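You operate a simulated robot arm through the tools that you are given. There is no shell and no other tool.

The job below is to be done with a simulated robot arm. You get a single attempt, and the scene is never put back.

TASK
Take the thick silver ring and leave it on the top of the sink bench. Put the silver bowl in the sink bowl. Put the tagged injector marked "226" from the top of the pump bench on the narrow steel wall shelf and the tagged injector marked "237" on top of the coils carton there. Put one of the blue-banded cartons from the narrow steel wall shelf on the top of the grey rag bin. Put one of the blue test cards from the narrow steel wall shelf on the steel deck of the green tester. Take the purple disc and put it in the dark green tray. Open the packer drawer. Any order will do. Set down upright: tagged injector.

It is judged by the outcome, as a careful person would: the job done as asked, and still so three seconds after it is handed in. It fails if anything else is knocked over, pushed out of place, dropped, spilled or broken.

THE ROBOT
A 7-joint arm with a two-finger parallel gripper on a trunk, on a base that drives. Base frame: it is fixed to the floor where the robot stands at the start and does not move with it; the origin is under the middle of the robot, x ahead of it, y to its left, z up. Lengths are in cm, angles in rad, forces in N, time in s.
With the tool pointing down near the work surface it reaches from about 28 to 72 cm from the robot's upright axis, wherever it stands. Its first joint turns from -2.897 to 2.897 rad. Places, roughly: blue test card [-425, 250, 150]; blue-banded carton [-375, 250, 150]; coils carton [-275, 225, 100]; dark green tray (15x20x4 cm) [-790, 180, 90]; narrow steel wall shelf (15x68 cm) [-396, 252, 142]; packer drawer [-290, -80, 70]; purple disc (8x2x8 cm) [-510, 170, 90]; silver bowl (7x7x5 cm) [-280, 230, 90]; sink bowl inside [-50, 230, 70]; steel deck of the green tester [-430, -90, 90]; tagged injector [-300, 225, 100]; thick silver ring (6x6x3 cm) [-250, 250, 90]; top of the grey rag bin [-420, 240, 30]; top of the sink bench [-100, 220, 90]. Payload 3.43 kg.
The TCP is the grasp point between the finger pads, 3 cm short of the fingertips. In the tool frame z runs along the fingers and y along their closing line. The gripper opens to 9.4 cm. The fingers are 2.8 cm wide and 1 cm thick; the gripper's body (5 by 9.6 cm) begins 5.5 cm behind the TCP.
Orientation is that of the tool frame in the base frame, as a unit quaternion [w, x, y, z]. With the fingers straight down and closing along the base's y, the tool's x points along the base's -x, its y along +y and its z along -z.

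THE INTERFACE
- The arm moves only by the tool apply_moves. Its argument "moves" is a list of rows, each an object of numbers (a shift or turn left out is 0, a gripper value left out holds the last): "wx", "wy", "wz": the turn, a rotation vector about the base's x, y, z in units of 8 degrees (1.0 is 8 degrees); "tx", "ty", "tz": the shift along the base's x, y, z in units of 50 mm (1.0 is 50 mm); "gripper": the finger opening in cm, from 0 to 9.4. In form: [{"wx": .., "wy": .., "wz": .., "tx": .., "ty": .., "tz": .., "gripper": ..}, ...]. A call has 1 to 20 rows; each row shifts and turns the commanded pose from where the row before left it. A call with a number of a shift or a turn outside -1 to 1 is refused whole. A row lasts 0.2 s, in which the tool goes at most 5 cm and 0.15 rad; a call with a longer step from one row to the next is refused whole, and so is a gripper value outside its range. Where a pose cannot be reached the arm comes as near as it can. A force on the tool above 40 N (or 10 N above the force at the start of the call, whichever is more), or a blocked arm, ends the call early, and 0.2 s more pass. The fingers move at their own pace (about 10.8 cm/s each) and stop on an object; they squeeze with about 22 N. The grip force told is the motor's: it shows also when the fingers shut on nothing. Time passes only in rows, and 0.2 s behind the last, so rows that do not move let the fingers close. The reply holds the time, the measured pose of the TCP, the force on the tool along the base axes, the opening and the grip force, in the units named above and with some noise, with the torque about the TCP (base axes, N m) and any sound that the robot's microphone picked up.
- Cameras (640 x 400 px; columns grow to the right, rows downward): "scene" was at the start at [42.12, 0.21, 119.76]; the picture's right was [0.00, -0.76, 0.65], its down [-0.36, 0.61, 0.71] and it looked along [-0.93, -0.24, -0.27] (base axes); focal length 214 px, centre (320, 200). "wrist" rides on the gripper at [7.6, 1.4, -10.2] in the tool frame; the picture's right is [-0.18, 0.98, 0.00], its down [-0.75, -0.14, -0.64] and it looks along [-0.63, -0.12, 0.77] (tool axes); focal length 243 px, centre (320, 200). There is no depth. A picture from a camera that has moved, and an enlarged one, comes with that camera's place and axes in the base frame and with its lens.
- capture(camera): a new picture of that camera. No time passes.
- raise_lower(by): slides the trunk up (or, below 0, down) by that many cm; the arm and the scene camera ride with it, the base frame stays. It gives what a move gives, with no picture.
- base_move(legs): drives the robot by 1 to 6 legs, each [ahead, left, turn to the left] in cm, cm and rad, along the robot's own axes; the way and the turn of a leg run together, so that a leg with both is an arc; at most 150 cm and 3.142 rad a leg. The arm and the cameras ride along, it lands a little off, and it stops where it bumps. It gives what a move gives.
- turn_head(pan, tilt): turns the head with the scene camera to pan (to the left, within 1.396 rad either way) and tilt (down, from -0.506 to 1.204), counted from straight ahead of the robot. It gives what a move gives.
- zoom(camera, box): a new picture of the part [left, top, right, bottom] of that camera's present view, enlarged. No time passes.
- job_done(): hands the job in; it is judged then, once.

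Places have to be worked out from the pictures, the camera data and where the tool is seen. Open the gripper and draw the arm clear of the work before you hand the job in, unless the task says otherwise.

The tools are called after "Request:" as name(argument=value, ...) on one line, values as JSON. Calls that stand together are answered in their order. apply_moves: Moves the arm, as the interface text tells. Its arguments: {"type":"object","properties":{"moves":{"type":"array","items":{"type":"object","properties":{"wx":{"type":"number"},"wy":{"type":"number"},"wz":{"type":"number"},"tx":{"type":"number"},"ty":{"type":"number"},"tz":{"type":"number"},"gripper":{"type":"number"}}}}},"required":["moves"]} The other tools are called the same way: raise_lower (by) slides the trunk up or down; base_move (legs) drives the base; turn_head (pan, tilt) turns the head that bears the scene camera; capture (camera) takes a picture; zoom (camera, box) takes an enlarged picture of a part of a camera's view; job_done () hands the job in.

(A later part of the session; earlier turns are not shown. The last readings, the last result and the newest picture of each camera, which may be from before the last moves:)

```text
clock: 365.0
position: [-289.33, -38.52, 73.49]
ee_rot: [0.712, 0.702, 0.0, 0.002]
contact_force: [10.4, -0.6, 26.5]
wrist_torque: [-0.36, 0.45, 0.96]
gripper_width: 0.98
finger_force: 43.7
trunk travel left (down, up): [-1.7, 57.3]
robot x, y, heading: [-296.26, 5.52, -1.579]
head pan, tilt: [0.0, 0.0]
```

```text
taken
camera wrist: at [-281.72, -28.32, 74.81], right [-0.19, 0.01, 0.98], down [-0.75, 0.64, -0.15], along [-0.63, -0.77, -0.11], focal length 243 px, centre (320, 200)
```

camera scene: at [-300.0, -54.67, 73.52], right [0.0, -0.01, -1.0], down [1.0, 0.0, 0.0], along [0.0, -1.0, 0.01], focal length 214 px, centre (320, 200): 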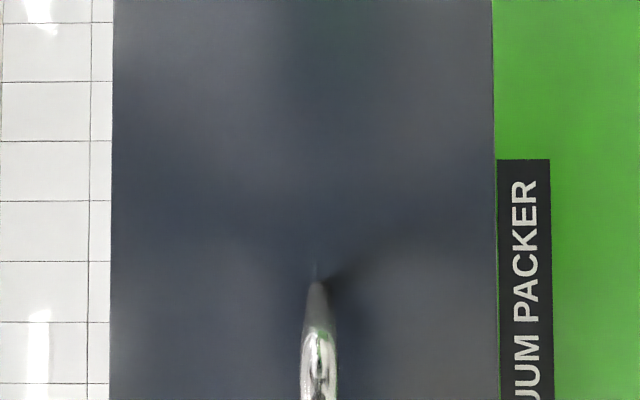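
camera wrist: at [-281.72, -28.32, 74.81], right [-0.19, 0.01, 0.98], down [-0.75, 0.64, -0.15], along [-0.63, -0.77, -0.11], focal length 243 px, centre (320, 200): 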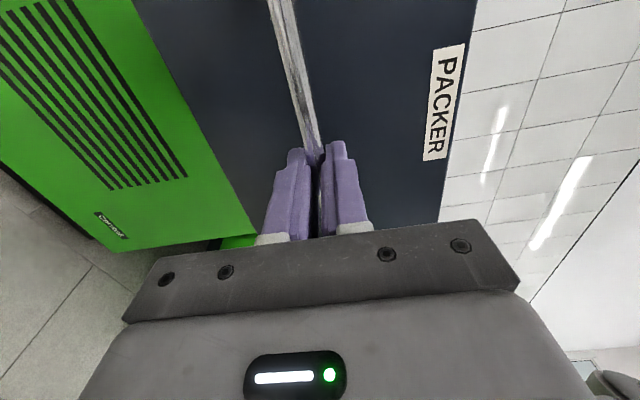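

The drawer is open by some 26 cm; that is plenty. I relieve the vertical load, open the fingers and back straight off.

Request:
apply_moves(moves=[{"tz": 0.03}, {"gripper": 3}, {"gripper": 4.5}, {"gripper": 5}, {}, {}])

Request:
capture(camera="wrist")

```text
clock: 366.4
position: [-289.33, -38.76, 73.41]
ee_rot: [0.711, 0.703, -0.001, 0.001]
contact_force: [0.2, 0.6, 0.1]
wrist_torque: [0.0, 0.03, 0.01]
gripper_width: 5.01
finger_force: 0.0
trunk travel left (down, up): [-1.7, 57.3]
robot x, y, heading: [-295.77, 5.45, -1.581]
head pan, tilt: [0.0, 0.0]
```

```text
taken
camera wrist: at [-281.78, -28.45, 74.89], right [-0.19, 0.01, 0.98], down [-0.75, 0.64, -0.15], along [-0.63, -0.77, -0.11], focal length 243 px, centre (320, 200)
```

wrist: 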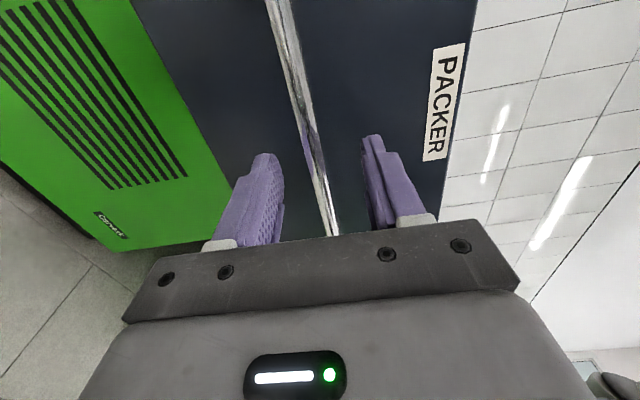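

Handle is free. I back the base away 50 cm and look at the open drawer from a distance.

Request:
base_move(legs=[[-50, 0, 0]])

Request:
apply_moves(moves=[{"wy": 0.9375, "tz": 0.9}, {"wy": 0.9375, "tz": 0.9}, {"wy": 0.9375, "tz": 0.9}, {"wy": 0.9375, "tz": 0.9}, {"wy": 0.9375, "tz": 0.9}, {"wy": 0.9375, "tz": 0.5}, {"wy": 0.9375}, {"wy": 0.9375}, {"wy": 0.9375}, {"wy": 0.9375}, {"wy": 0.9375}, {"wy": 0.9375}, {}])

Request:
turn_head(pan=0, tilt=0.5)

Request:
capture(camera="scene")

```text
clock: 369.4
position: [-288.92, 11.67, 73.48]
ee_rot: [0.71, 0.704, -0.002, 0.0]
contact_force: [0.5, 0.1, -0.6]
wrist_torque: [0.0, 0.0, 0.0]
gripper_width: 4.99
finger_force: 0.0
trunk travel left (down, up): [-1.7, 57.3]
robot x, y, heading: [-295.48, 55.72, -1.582]
head pan, tilt: [0.0, 0.0]
```

```text
clock: 370.0
position: [-288.75, 11.66, 82.53]
ee_rot: [0.705, 0.699, 0.089, -0.085]
contact_force: [3.8, -16.8, -12.8]
wrist_torque: [-1.44, -0.77, 0.46]
gripper_width: 5.0
finger_force: 0.1
out of reach, approached as far as the arm can: row 3
trunk travel left (down, up): [-1.7, 57.3]
robot x, y, heading: [-295.13, 56.04, -1.583]
head pan, tilt: [0.0, 0.0]
stopped in row 3: the force on the tool passed its limit at 105 N (the readings are from after the stop); the commanded pose is now the measured one
```

```text
clock: 370.9
position: [-288.84, 11.56, 82.64]
ee_rot: [0.705, 0.699, 0.088, -0.085]
contact_force: [-0.6, -24.3, -19.9]
wrist_torque: [-2.31, -1.42, 1.73]
gripper_width: 5.03
finger_force: 0.1
trunk travel left (down, up): [-1.7, 57.3]
robot x, y, heading: [-295.76, 56.2, -1.581]
head pan, tilt: [0.0, 0.499]
```

```text
taken
camera scene: at [-295.01, 15.48, 84.22], right [-0.24, -0.01, -0.97], down [0.85, 0.48, -0.22], along [0.47, -0.88, -0.11], focal length 214 px, centre (320, 200)
```

scene: 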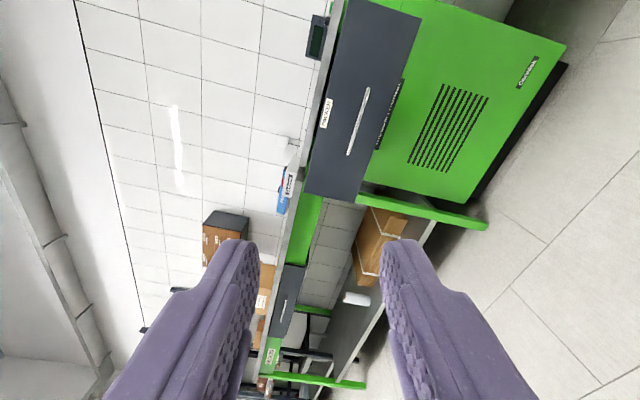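

The arm, folded close to the robot, pressed against its own body. I extend it forward (‑y) first to free it.

Request:
apply_moves(moves=[{"ty": -0.3}, {"ty": -0.5}, {"ty": -0.7}, {"ty": -0.8}, {"ty": -0.8}, {"ty": -0.8}, {}])

```text
clock: 372.5
position: [-288.81, -8.0, 82.45]
ee_rot: [0.705, 0.699, 0.089, -0.085]
contact_force: [0.5, -1.1, 0.2]
wrist_torque: [-0.01, 0.02, 0.02]
gripper_width: 5.01
finger_force: 0.0
trunk travel left (down, up): [-1.7, 57.3]
robot x, y, heading: [-295.51, 56.11, -1.586]
head pan, tilt: [0.0, 0.499]
```

Free again (forces near zero). Now I finish the tool rotation while rising, and raise the trunk.

Request:
apply_moves(moves=[{"tz": 0.5}, {"wy": 0.945, "tz": 0.5}, {"wy": 0.945, "tz": 0.5}, {"wy": 0.945, "tz": 0.5}, {"wy": 0.945, "tz": 0.5}, {"wy": 0.945, "tz": 0.5}, {"wy": 0.945}, {"wy": 0.945}, {"wy": 0.945}, {"wy": 0.945}, {"wy": 0.945}, {}])

Request:
raise_lower(by=27)

Request:
capture(camera="scene")

```text
clock: 375.1
position: [-288.73, -7.85, 97.55]
ee_rot: [0.502, 0.5, 0.502, -0.496]
contact_force: [-0.3, -0.1, -0.9]
wrist_torque: [-0.01, 0.01, -0.01]
gripper_width: 5.01
finger_force: 0.1
trunk travel left (down, up): [-1.7, 57.3]
robot x, y, heading: [-295.5, 55.73, -1.58]
head pan, tilt: [0.0, 0.499]
```

```text
clock: 377.9
position: [-288.77, -7.97, 124.49]
ee_rot: [0.503, 0.5, 0.502, -0.496]
contact_force: [-0.1, -0.5, -0.3]
wrist_torque: [0.0, 0.01, 0.03]
gripper_width: 5.0
finger_force: 0.1
trunk travel left (down, up): [-28.7, 30.3]
robot x, y, heading: [-295.46, 55.68, -1.582]
head pan, tilt: [0.0, 0.499]
```

```text
taken
camera scene: at [-288.86, -4.07, 131.05], right [-1.0, -0.01, -0.01], down [0.0, 0.48, -0.88], along [0.01, -0.88, -0.48], focal length 214 px, centre (320, 200)
```

scene: 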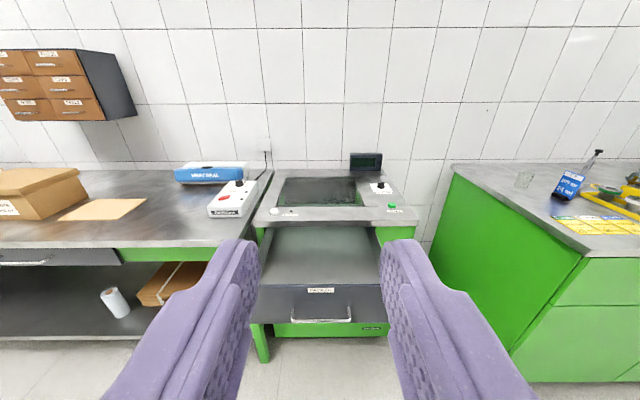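

The drawer is clearly open. Last item: the purple disc. I turn around and drive along the aisle toward x≈-510.

Request:
base_move(legs=[[0, 0, 1.575], [0, 0, 1.575], [0, 105, 0], [0, 105, 0]])

Request:
turn_head(pan=0, tilt=0.4)

Request:
capture(camera="scene")

```text
clock: 396.0
position: [-512.18, 123.16, 124.54]
ee_rot: [0.496, -0.502, 0.499, 0.502]
contact_force: [0.3, -0.3, -0.5]
wrist_torque: [-0.03, -0.01, 0.04]
gripper_width: 5.02
finger_force: 0.0
trunk travel left (down, up): [-28.7, 30.3]
robot x, y, heading: [-505.06, 59.33, 1.563]
head pan, tilt: [0.0, 0.499]
```

```text
clock: 396.6
position: [-512.31, 122.96, 124.48]
ee_rot: [0.495, -0.502, 0.5, 0.503]
contact_force: [0.5, 0.5, 0.1]
wrist_torque: [0.01, 0.04, -0.01]
gripper_width: 5.0
finger_force: 0.0
trunk travel left (down, up): [-28.7, 30.3]
robot x, y, heading: [-505.33, 58.94, 1.561]
head pan, tilt: [0.0, 0.4]
```

```text
taken
camera scene: at [-512.09, 119.32, 131.98], right [1.0, 0.01, -0.01], down [0.0, -0.39, -0.92], along [-0.01, 0.92, -0.39], focal length 214 px, centre (320, 200)
```

scene: 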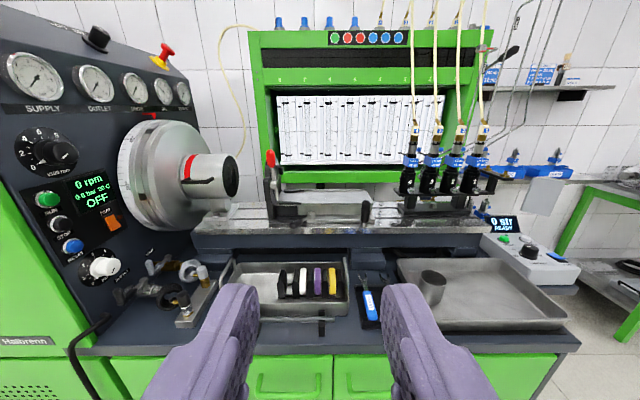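

I see a row of coloured discs standing in a steel tray, one of them purple. I zoom in.

Request:
zoom(camera="scene", box=[215, 235, 400, 345])

```text
3.46 times, centred on (308, 290) of scene
camera zoom: at [-512.09, 119.32, 131.98], right [1.0, 0.01, -0.01], down [0.0, -0.39, -0.92], along [-0.01, 0.92, -0.39], focal length 742 px, centre (363, -111)
```

zoom: 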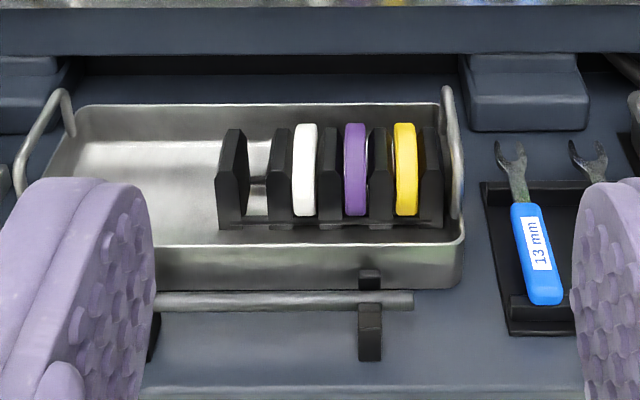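

White, purple and yellow discs stand in slots of a black rack inside a steel tray. I need a view from above, so I turn the fingers down and move closer.

Request:
apply_moves(moves=[{"wx": -0.9375}, {"wx": -0.9375}, {"wx": -0.9375}, {"wx": -0.9375}, {"wx": -0.9375}, {"wx": -0.9375}, {"wx": -0.9375}, {"wx": -0.9375}, {"wx": -0.9375}, {"wx": -0.9375}, {"wx": -0.9375}, {"wx": -0.9375}, {}])

Request:
base_move(legs=[[32, 0, 0]])

Request:
turn_head(pan=0, tilt=0)

Request:
capture(camera="scene")

Request:
capture(camera="wrist")

```text
clock: 399.4
position: [-512.31, 122.94, 124.61]
ee_rot: [-0.005, -0.705, 0.709, 0.002]
contact_force: [-0.8, -0.2, 0.1]
wrist_torque: [0.02, 0.03, -0.04]
gripper_width: 5.01
finger_force: 0.1
trunk travel left (down, up): [-28.7, 30.3]
robot x, y, heading: [-505.64, 59.24, 1.562]
head pan, tilt: [0.0, 0.4]
```

```text
clock: 401.6
position: [-511.79, 155.31, 124.4]
ee_rot: [-0.004, -0.705, 0.709, 0.003]
contact_force: [1.0, -0.2, 0.3]
wrist_torque: [-0.04, 0.02, 0.01]
gripper_width: 4.98
finger_force: 0.0
trunk travel left (down, up): [-28.7, 30.3]
robot x, y, heading: [-505.06, 91.05, 1.561]
head pan, tilt: [0.0, 0.4]
```

```text
clock: 402.4
position: [-511.86, 155.24, 124.52]
ee_rot: [-0.005, -0.705, 0.709, 0.003]
contact_force: [1.0, -0.8, -0.6]
wrist_torque: [-0.01, -0.02, -0.01]
gripper_width: 5.01
finger_force: 0.1
trunk travel left (down, up): [-28.7, 30.3]
robot x, y, heading: [-504.72, 91.51, 1.559]
head pan, tilt: [0.0, 0.0]
```

```text
taken
camera scene: at [-511.69, 166.26, 128.63], right [1.0, -0.01, -0.01], down [-0.01, -1.0, 0.0], along [-0.01, 0.0, -1.0], focal length 214 px, centre (320, 200)
```

scene: 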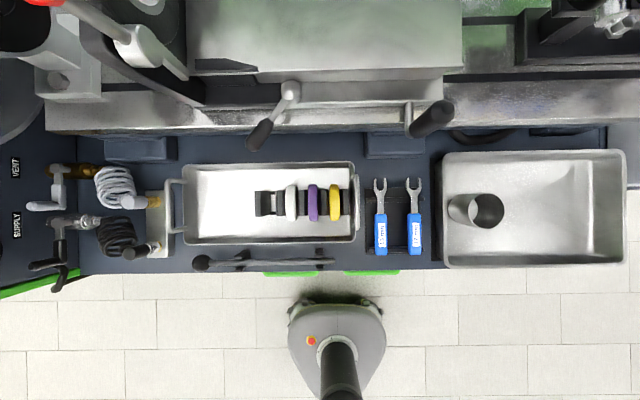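

```text
taken
camera wrist: at [-513.18, 147.67, 134.85], right [-0.98, 0.19, 0.01], down [0.15, 0.75, 0.64], along [0.11, 0.63, -0.77], focal length 243 px, centre (320, 200)
```

wrist: 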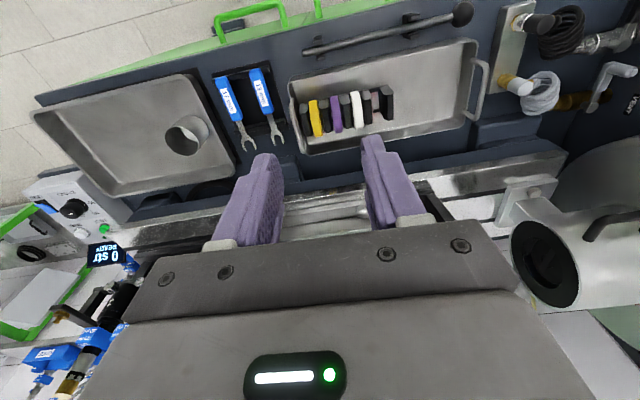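

Request:
zoom(camera="scene", box=[235, 160, 365, 250])

Request:
zoom(camera="wrist", box=[280, 60, 410, 160])

```text
4.44 times, centred on (300, 205) of scene
camera zoom: at [-511.69, 166.26, 128.63], right [1.0, -0.01, -0.01], down [-0.01, -1.0, 0.0], along [-0.01, 0.0, -1.0], focal length 953 px, centre (409, 178)
```

zoom: 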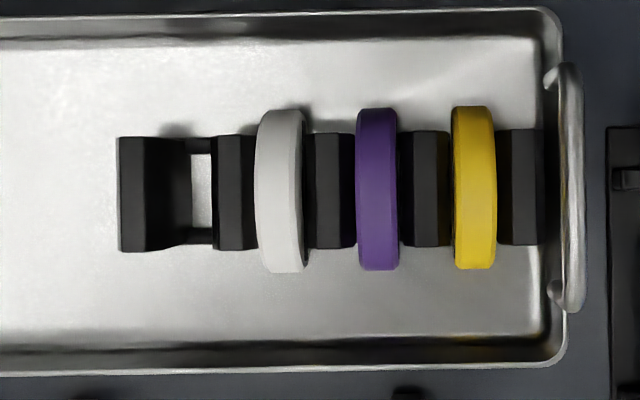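

```text
4.00 times, centred on (345, 110) of wrist
camera zoom: at [-513.18, 147.67, 134.85], right [-0.98, 0.19, 0.01], down [0.15, 0.75, 0.64], along [0.11, 0.63, -0.77], focal length 970 px, centre (220, 560)
```

zoom: 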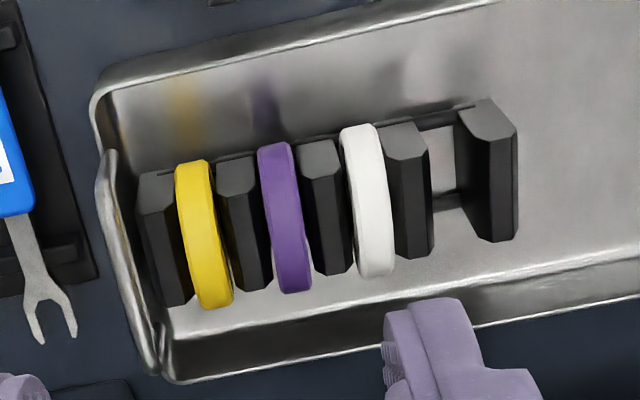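

The disc (≈7.1 cm across, centre ≈[-513.5, 165.7, 87.4]) protrudes about 1 cm beyond its rack dividers front and back, so I can grip it across y. I turn the tool 90° so the head goes to the free -x side and open fully.

Request:
apply_moves(moves=[{"wz": 0.9375, "gripper": 9.4}, {"wz": 0.9375}, {"wz": 0.9375}, {"wz": 0.9375}, {"wz": 0.9375}, {"wz": 0.9375}, {"wz": 0.9375}, {"wz": 0.9375}, {"wz": 0.9375}, {"wz": 0.9375}, {"wz": 0.9375}, {"wz": 0.9375}, {}])

Request:
turn_head(pan=0, tilt=0.3)

Request:
base_move(legs=[[10, 0, 0]])

Request:
capture(camera="scene")

Request:
capture(camera="wrist")

```text
clock: 405.2
position: [-511.94, 155.22, 124.46]
ee_rot: [0.006, 1.0, -0.002, 0.002]
contact_force: [0.5, 0.7, -0.3]
wrist_torque: [0.04, 0.01, -0.01]
gripper_width: 9.38
finger_force: 0.1
trunk travel left (down, up): [-28.7, 30.3]
robot x, y, heading: [-505.03, 91.45, 1.555]
head pan, tilt: [0.0, 0.0]
```

```text
clock: 406.0
position: [-511.88, 155.26, 124.57]
ee_rot: [0.005, 1.0, -0.003, 0.003]
contact_force: [-0.9, -0.1, 0.5]
wrist_torque: [0.0, 0.01, -0.01]
gripper_width: 9.39
finger_force: 0.0
trunk travel left (down, up): [-28.7, 30.3]
robot x, y, heading: [-504.97, 91.52, 1.557]
head pan, tilt: [0.0, 0.3]
```

```text
clock: 407.2
position: [-511.71, 165.45, 124.44]
ee_rot: [0.006, 1.0, -0.002, 0.002]
contact_force: [0.2, 1.9, -0.1]
wrist_torque: [-0.08, -0.01, -0.03]
gripper_width: 9.41
finger_force: 0.1
trunk travel left (down, up): [-28.7, 30.3]
robot x, y, heading: [-505.0, 101.34, 1.561]
head pan, tilt: [0.0, 0.3]
```

```text
taken
camera scene: at [-519.93, 165.61, 128.19], right [0.01, 1.0, -0.01], down [0.95, 0.0, 0.3], along [0.3, -0.01, -0.95], focal length 214 px, centre (320, 200)
```

scene: 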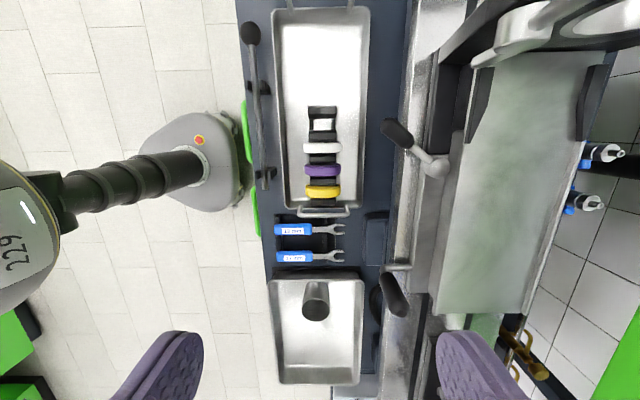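

```text
taken
camera wrist: at [-504.15, 164.18, 134.74], right [-0.19, -0.98, 0.01], down [-0.75, 0.15, 0.64], along [-0.63, 0.11, -0.77], focal length 243 px, centre (320, 200)
```

wrist: 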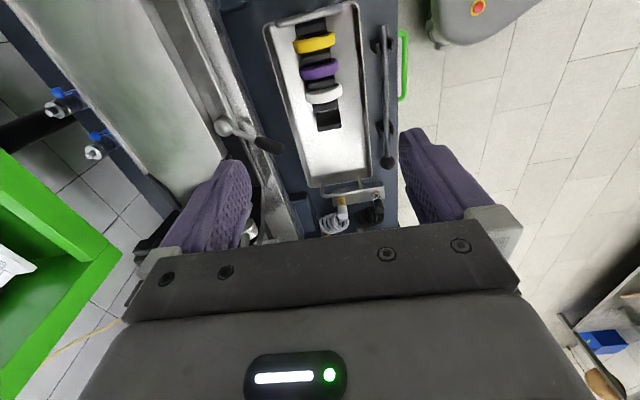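

Purple disc confirmed at about [-513.5, 165.65]. I pan the head toward the room side, centre over the disc and descend to z≈98.

Request:
turn_head(pan=1.35, tilt=0.1)

Request:
apply_moves(moves=[{"tx": -0.35, "ty": 0.04, "tz": -0.5}, {"tz": -0.8}, {"tz": -0.8}, {"tz": -0.8}, {"tz": -0.8}, {"tz": -0.8}, {"tz": -0.7}, {}])

Request:
capture(camera="wrist")

```text
clock: 408.7
position: [-511.61, 165.32, 124.39]
ee_rot: [0.006, 1.0, -0.003, 0.001]
contact_force: [0.3, -0.3, -0.1]
wrist_torque: [0.01, 0.01, 0.01]
gripper_width: 9.37
finger_force: 0.1
trunk travel left (down, up): [-28.7, 30.3]
robot x, y, heading: [-504.84, 101.21, 1.559]
head pan, tilt: [1.349, 0.099]
```

```text
clock: 410.5
position: [-513.44, 165.77, 98.46]
ee_rot: [0.006, 1.0, -0.002, 0.002]
contact_force: [0.0, 0.7, 0.3]
wrist_torque: [0.02, 0.03, -0.01]
gripper_width: 9.38
finger_force: 0.1
trunk travel left (down, up): [-28.7, 30.3]
robot x, y, heading: [-504.7, 101.55, 1.563]
head pan, tilt: [1.349, 0.099]
```

```text
taken
camera wrist: at [-505.89, 164.27, 108.73], right [-0.19, -0.98, 0.01], down [-0.75, 0.15, 0.64], along [-0.63, 0.11, -0.77], focal length 243 px, centre (320, 200)
```

wrist: 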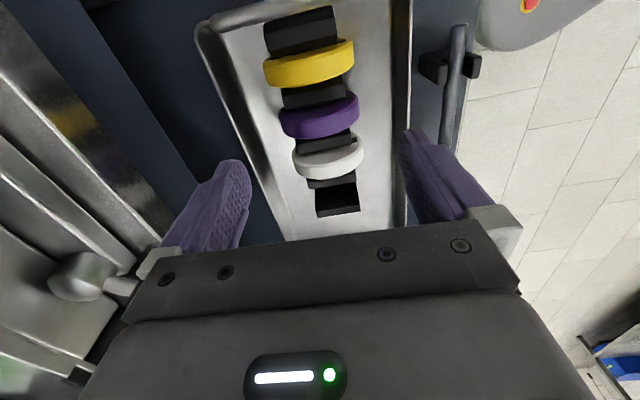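

The purple disc is centred between the fingers (needs about -0.3 cm in y). I descend to z≈92 and check again.

Request:
apply_moves(moves=[{"ty": -0.06, "tz": -0.4}, {"tz": -0.5}, {"tz": -0.4}, {}])

Request:
capture(camera="wrist")

```text
clock: 411.5
position: [-513.58, 165.32, 91.91]
ee_rot: [0.005, 1.0, -0.002, 0.002]
contact_force: [0.3, 0.6, -0.7]
wrist_torque: [-0.02, -0.02, -0.01]
gripper_width: 9.39
finger_force: 0.0
trunk travel left (down, up): [-28.7, 30.3]
robot x, y, heading: [-504.87, 102.01, 1.56]
head pan, tilt: [1.349, 0.099]
```

```text
taken
camera wrist: at [-505.97, 163.96, 102.31], right [-0.19, -0.98, 0.01], down [-0.75, 0.15, 0.64], along [-0.63, 0.11, -0.77], focal length 243 px, centre (320, 200)
```

wrist: 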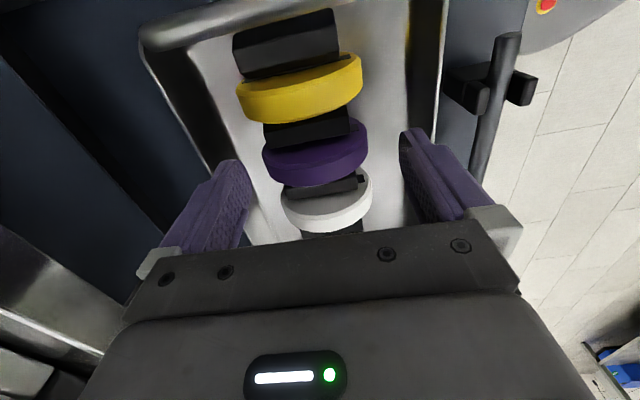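

The fingers straddle the purple disc without touching its neighbours. I go down to z≈88 and close.

Request:
apply_moves(moves=[{"tz": -0.3}, {"tz": -0.3}, {"tz": -0.18}, {}])

Request:
capture(camera="wrist")

```text
clock: 412.5
position: [-513.6, 165.09, 88.01]
ee_rot: [0.005, 1.0, -0.002, 0.001]
contact_force: [-0.7, 0.0, -0.5]
wrist_torque: [0.03, -0.01, -0.04]
gripper_width: 9.38
finger_force: 0.1
trunk travel left (down, up): [-28.7, 30.3]
robot x, y, heading: [-504.89, 101.14, 1.559]
head pan, tilt: [1.349, 0.099]
```

```text
taken
camera wrist: at [-505.92, 163.89, 98.4], right [-0.19, -0.98, 0.01], down [-0.75, 0.15, 0.64], along [-0.63, 0.11, -0.77], focal length 243 px, centre (320, 200)
```

wrist: 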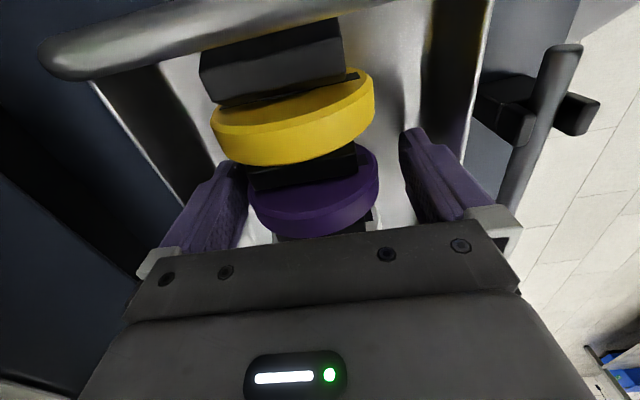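

Well placed. Closing now.

Request:
apply_moves(moves=[{"gripper": 8}, {"gripper": 7}, {"gripper": 6}, {"gripper": 6}, {}])

Request:
capture(camera="wrist")

```text
clock: 413.7
position: [-513.62, 165.17, 88.09]
ee_rot: [0.005, 1.0, -0.002, 0.002]
contact_force: [-0.5, 1.4, 1.5]
wrist_torque: [0.07, -0.01, 0.02]
gripper_width: 6.92
finger_force: 21.5
trunk travel left (down, up): [-28.7, 30.3]
robot x, y, heading: [-505.22, 101.39, 1.561]
head pan, tilt: [1.349, 0.099]
```

```text
taken
camera wrist: at [-505.91, 163.9, 98.42], right [-0.19, -0.98, 0.01], down [-0.75, 0.15, 0.64], along [-0.63, 0.11, -0.77], focal length 243 px, centre (320, 200)
```

wrist: 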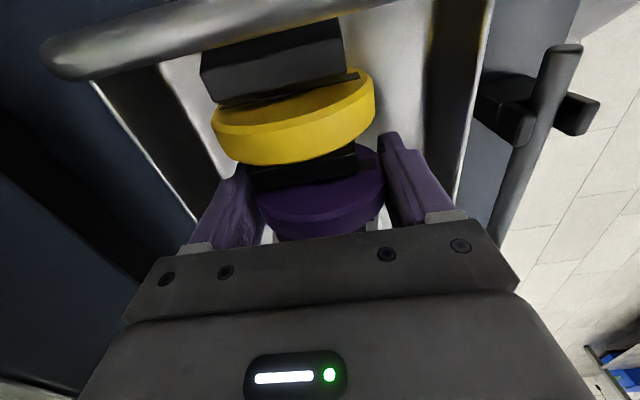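

Gripped (6.9 cm, 21.5 N). I lift straight up out of the slot, slowly at first.

Request:
apply_moves(moves=[{"tz": 0.15}, {"tz": 0.25}, {"tz": 0.3}, {"tz": 0.4}, {"tz": 0.5}, {}])

Request:
capture(camera="wrist")

```text
clock: 415.1
position: [-513.51, 165.22, 96.06]
ee_rot: [0.005, 1.0, -0.003, 0.001]
contact_force: [0.7, 0.2, -0.8]
wrist_torque: [-0.02, 0.01, -0.01]
gripper_width: 6.93
finger_force: 22.2
trunk travel left (down, up): [-28.7, 30.3]
robot x, y, heading: [-505.07, 101.1, 1.558]
head pan, tilt: [1.349, 0.099]
```

```text
taken
camera wrist: at [-505.91, 163.89, 106.41], right [-0.19, -0.98, 0.01], down [-0.75, 0.15, 0.64], along [-0.63, 0.11, -0.77], focal length 243 px, centre (320, 200)
```

wrist: 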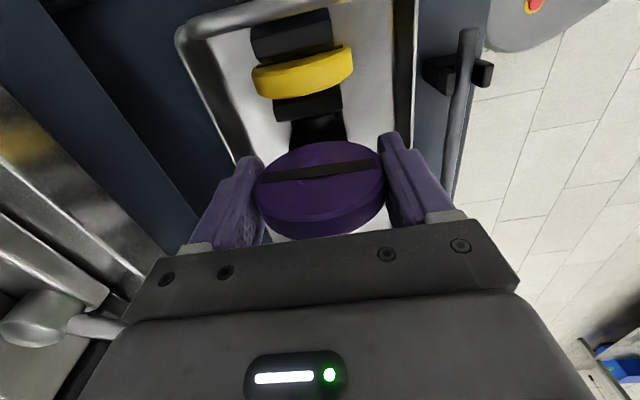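

The disc comes out cleanly, neighbours unmoved. I lift to z≈125, back off and drive left along the aisle toward the tray.

Request:
apply_moves(moves=[{"tz": 0.7}, {"tz": 0.9}, {"tz": 0.9}, {"tz": 0.9}, {"tz": 0.9}, {"tz": 0.9}, {"tz": 0.6}, {}])

Request:
base_move(legs=[[-55, 0, 0]])

Request:
turn_head(pan=0, tilt=-0.5)

Request:
capture(camera="scene")

```text
clock: 416.9
position: [-513.34, 165.19, 125.06]
ee_rot: [0.007, 1.0, -0.003, 0.002]
contact_force: [-1.1, 0.2, -1.2]
wrist_torque: [0.03, 0.0, -0.01]
gripper_width: 6.89
finger_force: 21.8
trunk travel left (down, up): [-28.7, 30.3]
robot x, y, heading: [-504.67, 101.6, 1.56]
head pan, tilt: [1.349, 0.099]
```

```text
clock: 420.1
position: [-513.9, 109.69, 125.1]
ee_rot: [0.005, 1.0, -0.003, 0.002]
contact_force: [-0.3, -1.5, -0.3]
wrist_torque: [0.01, -0.03, -0.01]
gripper_width: 6.91
finger_force: 21.7
trunk travel left (down, up): [-28.7, 30.3]
robot x, y, heading: [-505.35, 45.87, 1.561]
head pan, tilt: [1.349, 0.099]
```

```text
clock: 421.6
position: [-514.02, 109.8, 125.17]
ee_rot: [0.005, 1.0, -0.003, 0.002]
contact_force: [-0.6, 0.1, 0.0]
wrist_torque: [0.01, -0.03, -0.02]
gripper_width: 6.89
finger_force: 21.8
trunk travel left (down, up): [-28.7, 30.3]
robot x, y, heading: [-505.62, 45.97, 1.556]
head pan, tilt: [0.0, -0.499]
```

```text
taken
camera scene: at [-528.98, 109.94, 131.49], right [0.01, 1.0, -0.01], down [0.88, -0.01, -0.48], along [-0.48, -0.01, -0.88], focal length 214 px, centre (320, 200)
```

scene: 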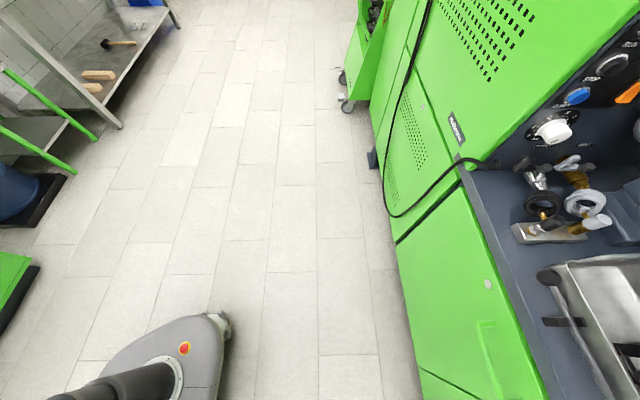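

The aisle toward -x is free, with a wheeled cart on the right side near x≈-700, y≥149. I drive left about 200 cm along y≈46 and look again.

Request:
base_move(legs=[[0, 100, 0], [0, 100, 0]])

Request:
capture(camera="scene")

Request:
turn_head(pan=-1.1, tilt=-0.3)

Request:
capture(camera="scene")

```text
clock: 431.5
position: [-714.35, 109.42, 124.99]
ee_rot: [0.005, 1.0, 0.009, 0.002]
contact_force: [0.3, 0.5, -0.7]
wrist_torque: [0.02, -0.07, 0.0]
gripper_width: 6.93
finger_force: 21.9
trunk travel left (down, up): [-28.7, 30.3]
robot x, y, heading: [-704.55, 45.86, 1.577]
head pan, tilt: [0.0, -0.499]
```

```text
taken
camera scene: at [-729.37, 109.28, 131.49], right [-0.02, 1.0, -0.01], down [0.88, 0.01, -0.48], along [-0.48, -0.02, -0.88], focal length 214 px, centre (320, 200)
```

scene: 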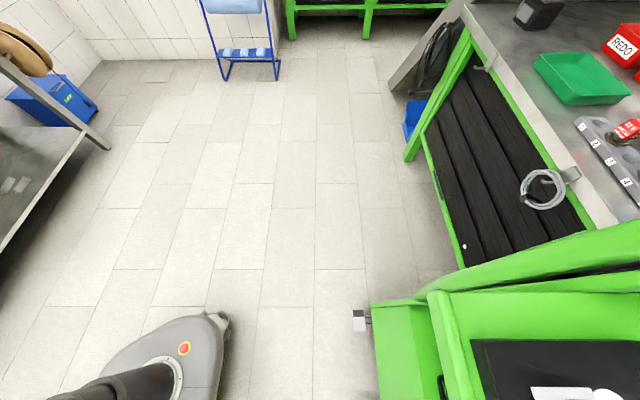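

```text
clock: 432.8
position: [-714.38, 109.47, 125.12]
ee_rot: [0.005, 1.0, 0.008, 0.001]
contact_force: [-0.4, -0.6, 0.0]
wrist_torque: [-0.01, -0.01, -0.03]
gripper_width: 6.92
finger_force: 22.0
trunk travel left (down, up): [-28.7, 30.3]
robot x, y, heading: [-704.6, 46.09, 1.583]
head pan, tilt: [-1.1, -0.3]
```

```text
taken
camera scene: at [-728.01, 116.34, 134.55], right [-0.01, 0.46, 0.89], down [0.95, 0.28, -0.13], along [-0.31, 0.84, -0.44], focal length 214 px, centre (320, 200)
```

scene: 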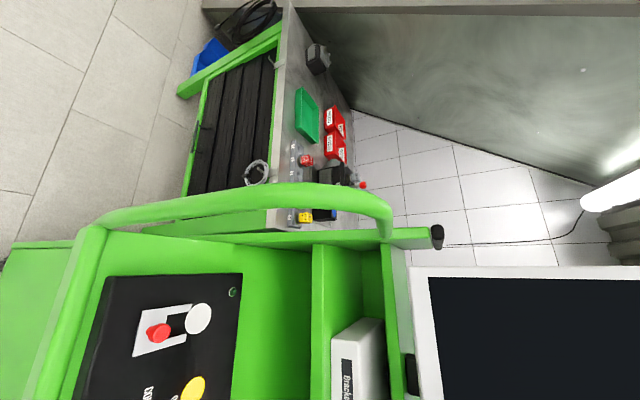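

The dark green tray stands on the bench ahead-left, about [-797, 190]. I move further left and look from in front of that bench.

Request:
base_move(legs=[[0, 82, -0.01]])

Request:
capture(camera="scene")

Request:
turn_head(pan=-0.8, tilt=0.2)

Request:
capture(camera="scene")

```text
clock: 437.2
position: [-796.7, 108.88, 125.1]
ee_rot: [0.005, 1.0, 0.004, 0.001]
contact_force: [-0.3, 0.0, -0.7]
wrist_torque: [0.01, -0.03, -0.01]
gripper_width: 6.91
finger_force: 21.8
trunk travel left (down, up): [-28.7, 30.3]
robot x, y, heading: [-787.54, 45.71, 1.575]
head pan, tilt: [-1.1, -0.3]
```

```text
taken
camera scene: at [-810.28, 116.05, 134.55], right [-0.01, 0.46, 0.89], down [0.95, 0.27, -0.13], along [-0.3, 0.84, -0.44], focal length 214 px, centre (320, 200)
```

scene: 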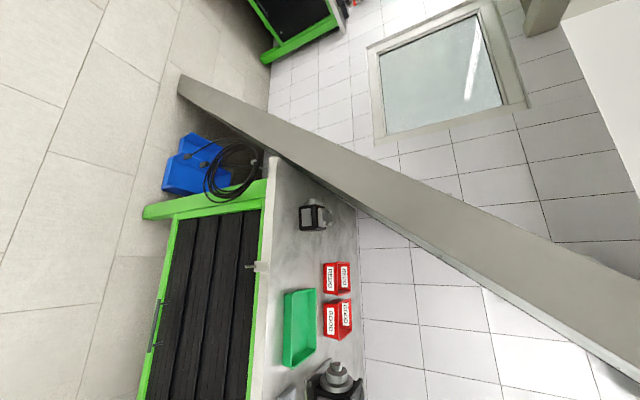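

```text
clock: 438.2
position: [-796.67, 109.04, 124.98]
ee_rot: [0.005, 1.0, 0.004, 0.001]
contact_force: [-0.1, -0.4, -0.8]
wrist_torque: [0.0, 0.01, -0.01]
gripper_width: 6.91
finger_force: 21.9
trunk travel left (down, up): [-28.7, 30.3]
robot x, y, heading: [-787.13, 45.36, 1.57]
head pan, tilt: [-0.799, 0.201]
```

```text
taken
camera scene: at [-805.84, 115.73, 131.65], right [-0.01, 0.7, 0.71], down [0.98, -0.13, 0.14], along [0.2, 0.7, -0.69], focal length 214 px, centre (320, 200)
```

scene: 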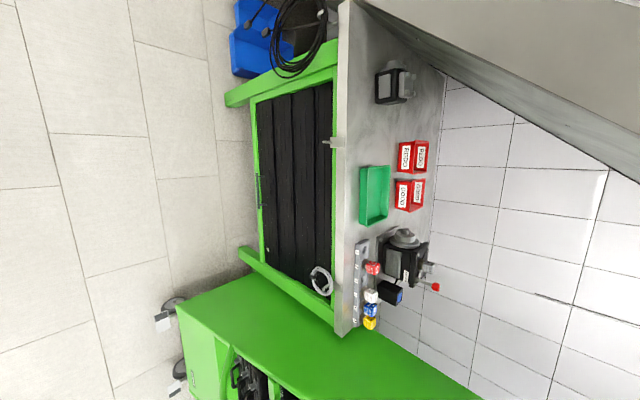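

The tray is empty, centred near [-792, 184.5] with its rim at about z≈93. The sloping stair stringer passes above (z≥150 at x>-802), so I lower the trunk 15 cm before driving in, then look.

Request:
raise_lower(by=-13)

Request:
base_move(legs=[[58, -4.5, 0]])

Request:
turn_head(pan=-0.5, tilt=0.4)

Request:
capture(camera="scene")

Request:
capture(camera="wrist")

```text
clock: 439.8
position: [-796.61, 109.0, 112.07]
ee_rot: [0.006, 1.0, 0.004, 0.002]
contact_force: [-0.2, 1.0, -0.1]
wrist_torque: [-0.01, 0.0, -0.02]
gripper_width: 6.9
finger_force: 22.3
trunk travel left (down, up): [-15.7, 43.3]
robot x, y, heading: [-787.59, 45.18, 1.574]
head pan, tilt: [-0.799, 0.201]
```

```text
clock: 443.1
position: [-792.72, 166.94, 111.98]
ee_rot: [0.006, 1.0, 0.006, 0.002]
contact_force: [0.1, 0.6, -0.6]
wrist_torque: [-0.01, 0.02, 0.0]
gripper_width: 6.89
finger_force: 22.0
trunk travel left (down, up): [-15.7, 43.3]
robot x, y, heading: [-783.01, 103.22, 1.581]
head pan, tilt: [-0.799, 0.201]
```

```text
clock: 443.9
position: [-792.66, 166.94, 112.06]
ee_rot: [0.004, 1.0, 0.006, 0.002]
contact_force: [0.4, 0.3, -1.2]
wrist_torque: [0.01, 0.03, 0.02]
gripper_width: 6.91
finger_force: 21.9
trunk travel left (down, up): [-15.7, 43.3]
robot x, y, heading: [-782.61, 102.96, 1.583]
head pan, tilt: [-0.499, 0.4]
```

```text
taken
camera scene: at [-800.07, 171.35, 117.04], right [-0.01, 0.88, 0.47], down [0.92, -0.17, 0.35], along [0.39, 0.44, -0.81], focal length 214 px, centre (320, 200)
```

scene: 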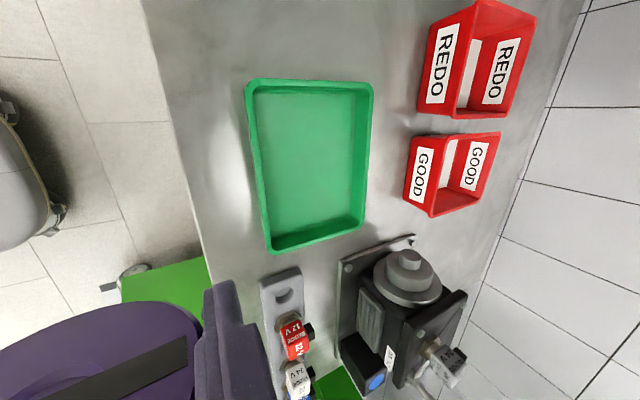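

```text
taken
camera wrist: at [-785.12, 165.72, 122.42], right [-0.17, -0.99, 0.01], down [-0.76, 0.14, 0.64], along [-0.63, 0.1, -0.77], focal length 243 px, centre (320, 200)
```

wrist: 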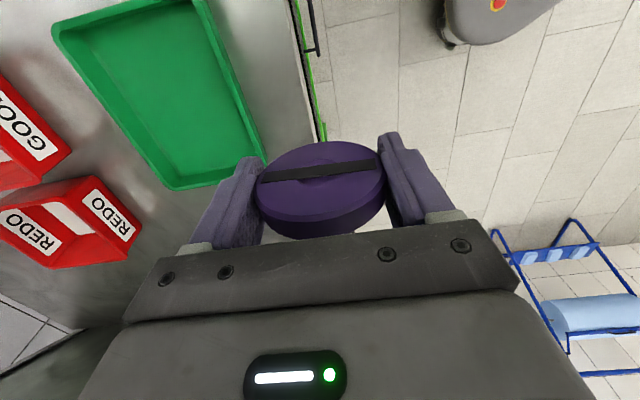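

Tray rim spans x -802…-782, y 176…191, z≈94. I drive forward 16.7 cm to bring the disc over its centre.

Request:
base_move(legs=[[16.7, 0, 0]])

Request:
capture(camera="wrist")

Request:
turn_head(pan=0, tilt=0.4)

Request:
capture(camera="scene")

```text
clock: 445.3
position: [-792.86, 183.91, 112.03]
ee_rot: [0.006, 1.0, 0.007, 0.002]
contact_force: [0.1, -0.5, -1.2]
wrist_torque: [-0.03, -0.01, -0.02]
gripper_width: 6.91
finger_force: 22.2
trunk travel left (down, up): [-15.7, 43.3]
robot x, y, heading: [-783.23, 120.07, 1.584]
head pan, tilt: [-0.499, 0.4]
```

```text
taken
camera wrist: at [-785.33, 182.58, 122.38], right [-0.17, -0.99, 0.01], down [-0.76, 0.14, 0.64], along [-0.63, 0.1, -0.77], focal length 243 px, centre (320, 200)
```

wrist: 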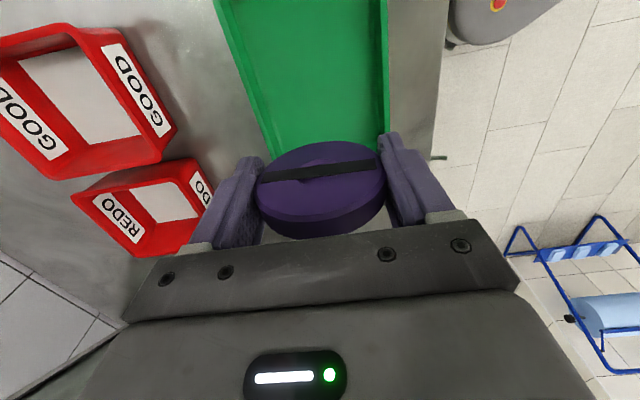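

```text
clock: 446.2
position: [-792.95, 183.6, 112.07]
ee_rot: [0.006, 1.0, 0.007, 0.001]
contact_force: [0.3, -0.2, -0.4]
wrist_torque: [-0.01, 0.0, 0.02]
gripper_width: 6.91
finger_force: 21.7
trunk travel left (down, up): [-15.7, 43.3]
robot x, y, heading: [-782.94, 120.2, 1.583]
head pan, tilt: [0.0, 0.4]
```

```text
taken
camera scene: at [-800.21, 183.69, 115.95], right [-0.01, 1.0, -0.01], down [0.92, 0.02, 0.39], along [0.39, 0.0, -0.92], focal length 214 px, centre (320, 200)
```

scene: 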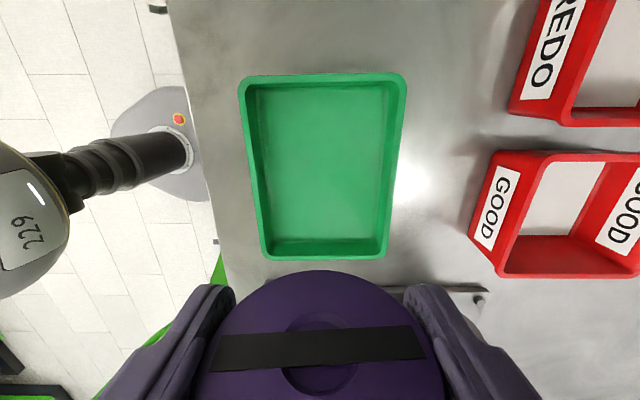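

The disc hangs over the tray's middle. I swing the head up out of the way and descend to just above the tray floor.

Request:
turn_head(pan=1.35, tilt=0.1)

Request:
apply_moves(moves=[{"tz": -0.6}, {"tz": -0.8}, {"tz": -0.8}, {"tz": -0.6}, {"tz": -0.3}, {}])

Request:
capture(camera="wrist")

```text
clock: 447.8
position: [-792.93, 183.66, 112.12]
ee_rot: [0.006, 1.0, 0.007, 0.002]
contact_force: [0.7, -0.3, -0.3]
wrist_torque: [-0.02, -0.02, -0.02]
gripper_width: 6.89
finger_force: 21.8
trunk travel left (down, up): [-15.7, 43.3]
robot x, y, heading: [-783.38, 120.17, 1.577]
head pan, tilt: [1.349, 0.099]
```

```text
clock: 449.1
position: [-793.04, 183.74, 96.57]
ee_rot: [0.006, 1.0, 0.006, 0.001]
contact_force: [-0.2, -0.2, -0.9]
wrist_torque: [-0.01, 0.02, 0.01]
gripper_width: 6.9
finger_force: 22.0
trunk travel left (down, up): [-15.7, 43.3]
robot x, y, heading: [-783.4, 120.18, 1.584]
head pan, tilt: [1.349, 0.099]
```

```text
taken
camera wrist: at [-785.32, 182.56, 106.96], right [-0.17, -0.99, 0.01], down [-0.76, 0.14, 0.64], along [-0.63, 0.1, -0.77], focal length 243 px, centre (320, 200)
```

wrist: 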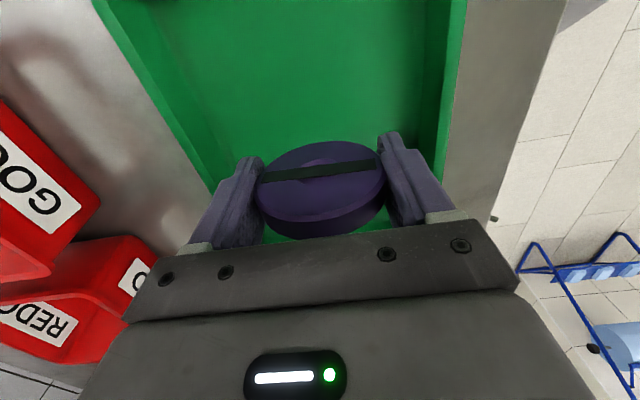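

The fingers and disc are inside the tray walls. I creep down to contact.

Request:
apply_moves(moves=[{"tz": -0.1}, {}])

Request:
apply_moves(moves=[{"tz": -0.1}, {}])

Request:
apply_moves(moves=[{"tz": -0.06}, {}])

```text
clock: 449.8
position: [-793.0, 183.71, 96.09]
ee_rot: [0.006, 1.0, 0.007, 0.001]
contact_force: [0.8, 1.0, -0.6]
wrist_torque: [-0.02, 0.03, 0.0]
gripper_width: 6.92
finger_force: 21.9
trunk travel left (down, up): [-15.7, 43.3]
robot x, y, heading: [-783.15, 120.21, 1.584]
head pan, tilt: [1.349, 0.099]
```

```text
clock: 450.4
position: [-792.92, 183.66, 95.72]
ee_rot: [0.006, 1.0, 0.007, 0.001]
contact_force: [0.0, 0.1, -1.4]
wrist_torque: [0.02, 0.0, -0.01]
gripper_width: 6.91
finger_force: 21.8
trunk travel left (down, up): [-15.7, 43.3]
robot x, y, heading: [-783.56, 120.27, 1.584]
head pan, tilt: [1.349, 0.099]
```

```text
clock: 450.9
position: [-792.87, 183.73, 95.28]
ee_rot: [0.005, 1.0, 0.007, 0.002]
contact_force: [0.3, 0.2, -1.0]
wrist_torque: [0.02, -0.04, -0.03]
gripper_width: 6.9
finger_force: 22.0
trunk travel left (down, up): [-15.7, 43.3]
robot x, y, heading: [-783.01, 120.07, 1.58]
head pan, tilt: [1.349, 0.099]
```

Request:
apply_moves(moves=[{"tz": -0.06}, {}])

Request:
apply_moves(moves=[{"tz": -0.06}, {}])

```text
clock: 451.6
position: [-792.98, 183.68, 95.06]
ee_rot: [0.006, 1.0, 0.007, 0.002]
contact_force: [-0.1, 0.7, -1.1]
wrist_torque: [0.01, 0.01, 0.0]
gripper_width: 6.9
finger_force: 22.0
trunk travel left (down, up): [-15.7, 43.3]
robot x, y, heading: [-783.42, 120.23, 1.578]
head pan, tilt: [1.349, 0.099]
```

```text
clock: 452.1
position: [-792.95, 183.66, 94.58]
ee_rot: [0.006, 1.0, 0.007, 0.002]
contact_force: [0.0, 0.5, -0.8]
wrist_torque: [0.02, 0.0, -0.02]
gripper_width: 6.9
finger_force: 21.7
trunk travel left (down, up): [-15.7, 43.3]
robot x, y, heading: [-783.5, 120.1, 1.585]
head pan, tilt: [1.349, 0.099]
```

No contact yet; a few more small steps, one at a time.

Request:
apply_moves(moves=[{"tz": -0.06}, {}])

Request:
apply_moves(moves=[{"tz": -0.06}, {}])

Request:
capture(camera="wrist")

```text
clock: 452.8
position: [-792.9, 183.57, 94.33]
ee_rot: [0.007, 1.0, 0.007, 0.002]
contact_force: [0.5, 0.0, -1.1]
wrist_torque: [-0.01, -0.02, -0.02]
gripper_width: 6.91
finger_force: 22.0
trunk travel left (down, up): [-15.7, 43.3]
robot x, y, heading: [-783.27, 119.86, 1.579]
head pan, tilt: [1.349, 0.099]
```

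```text
clock: 453.4
position: [-792.88, 183.76, 94.17]
ee_rot: [0.003, 1.0, 0.006, 0.001]
contact_force: [-1.6, 4.9, 16.8]
wrist_torque: [0.15, 0.06, 0.01]
gripper_width: 6.93
finger_force: 22.0
trunk travel left (down, up): [-15.7, 43.3]
robot x, y, heading: [-783.31, 120.29, 1.581]
head pan, tilt: [1.349, 0.099]
```

```text
taken
camera wrist: at [-785.32, 182.48, 104.55], right [-0.17, -0.99, 0.01], down [-0.76, 0.14, 0.64], along [-0.63, 0.1, -0.77], focal length 243 px, centre (320, 200)
```

wrist: 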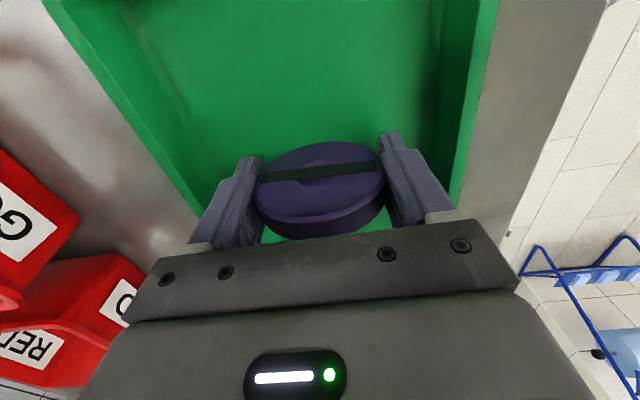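

Contact: the disc touches the tray floor. I ease a millimetre, open the fingers a bit and look.

Request:
apply_moves(moves=[{"tz": 0.03}, {}, {"gripper": 7.6}, {"gripper": 8.4}, {}, {}])

Request:
capture(camera="wrist")

```text
clock: 454.8
position: [-792.93, 183.65, 94.24]
ee_rot: [0.006, 1.0, 0.007, 0.002]
contact_force: [-0.1, 0.0, -0.3]
wrist_torque: [0.01, 0.05, 0.01]
gripper_width: 8.42
finger_force: 0.0
trunk travel left (down, up): [-15.7, 43.3]
robot x, y, heading: [-783.34, 120.44, 1.581]
head pan, tilt: [1.349, 0.099]
```

```text
taken
camera wrist: at [-785.32, 182.5, 104.54], right [-0.17, -0.99, 0.01], down [-0.76, 0.14, 0.64], along [-0.63, 0.1, -0.77], focal length 243 px, centre (320, 200)
```

wrist: 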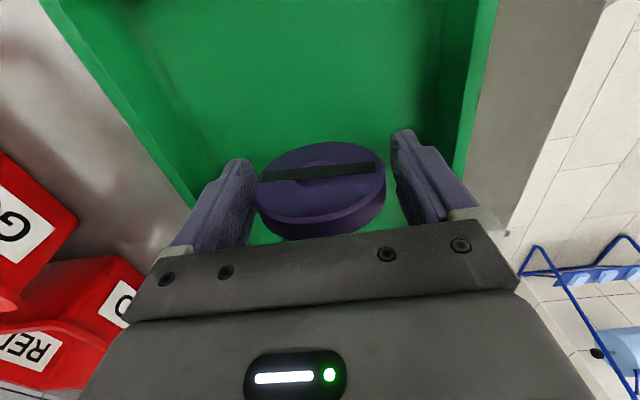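

The disc stands free inside the tray. I rise straight up and view the result.

Request:
apply_moves(moves=[{"tz": 0.2}, {"tz": 0.4}, {"tz": 0.6}, {"tz": 0.8}, {"tz": 0.8}, {"tz": 0.8}, {}])

Request:
capture(camera="wrist")

Request:
turn_head(pan=0, tilt=0.4)

Request:
capture(camera="scene")

```text
clock: 456.4
position: [-793.01, 183.66, 112.35]
ee_rot: [0.007, 1.0, 0.007, 0.002]
contact_force: [0.2, 0.5, -0.2]
wrist_torque: [0.01, -0.02, -0.03]
gripper_width: 8.41
finger_force: 0.0
trunk travel left (down, up): [-15.7, 43.3]
robot x, y, heading: [-783.09, 120.17, 1.577]
head pan, tilt: [1.349, 0.099]
```

```text
taken
camera wrist: at [-785.31, 182.45, 122.6], right [-0.17, -0.99, 0.01], down [-0.76, 0.14, 0.64], along [-0.63, 0.1, -0.77], focal length 243 px, centre (320, 200)
```

wrist: 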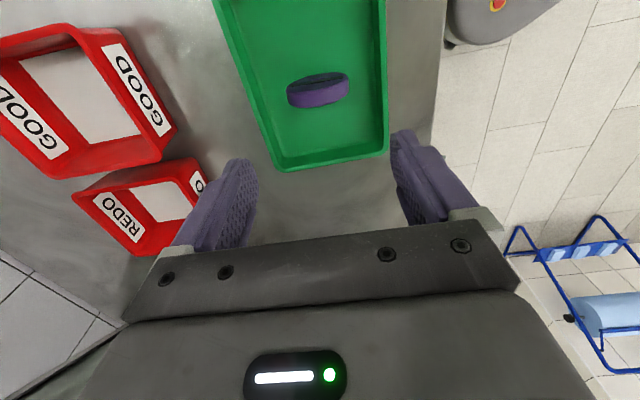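

```text
clock: 457.9
position: [-792.86, 183.59, 112.18]
ee_rot: [0.006, 1.0, 0.007, 0.001]
contact_force: [-1.1, -0.1, -0.6]
wrist_torque: [0.01, -0.01, -0.01]
gripper_width: 8.4
finger_force: 0.1
trunk travel left (down, up): [-15.7, 43.3]
robot x, y, heading: [-783.7, 120.25, 1.575]
head pan, tilt: [0.0, 0.4]
```

```text
taken
camera scene: at [-800.2, 183.61, 116.09], right [-0.01, 1.0, -0.01], down [0.92, 0.02, 0.39], along [0.39, -0.01, -0.92], focal length 214 px, centre (320, 200)
```

scene: 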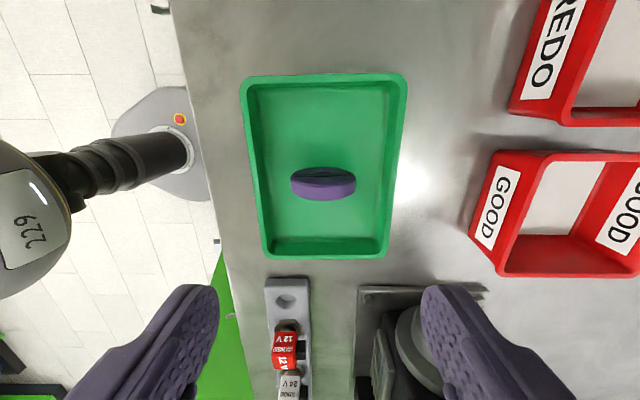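

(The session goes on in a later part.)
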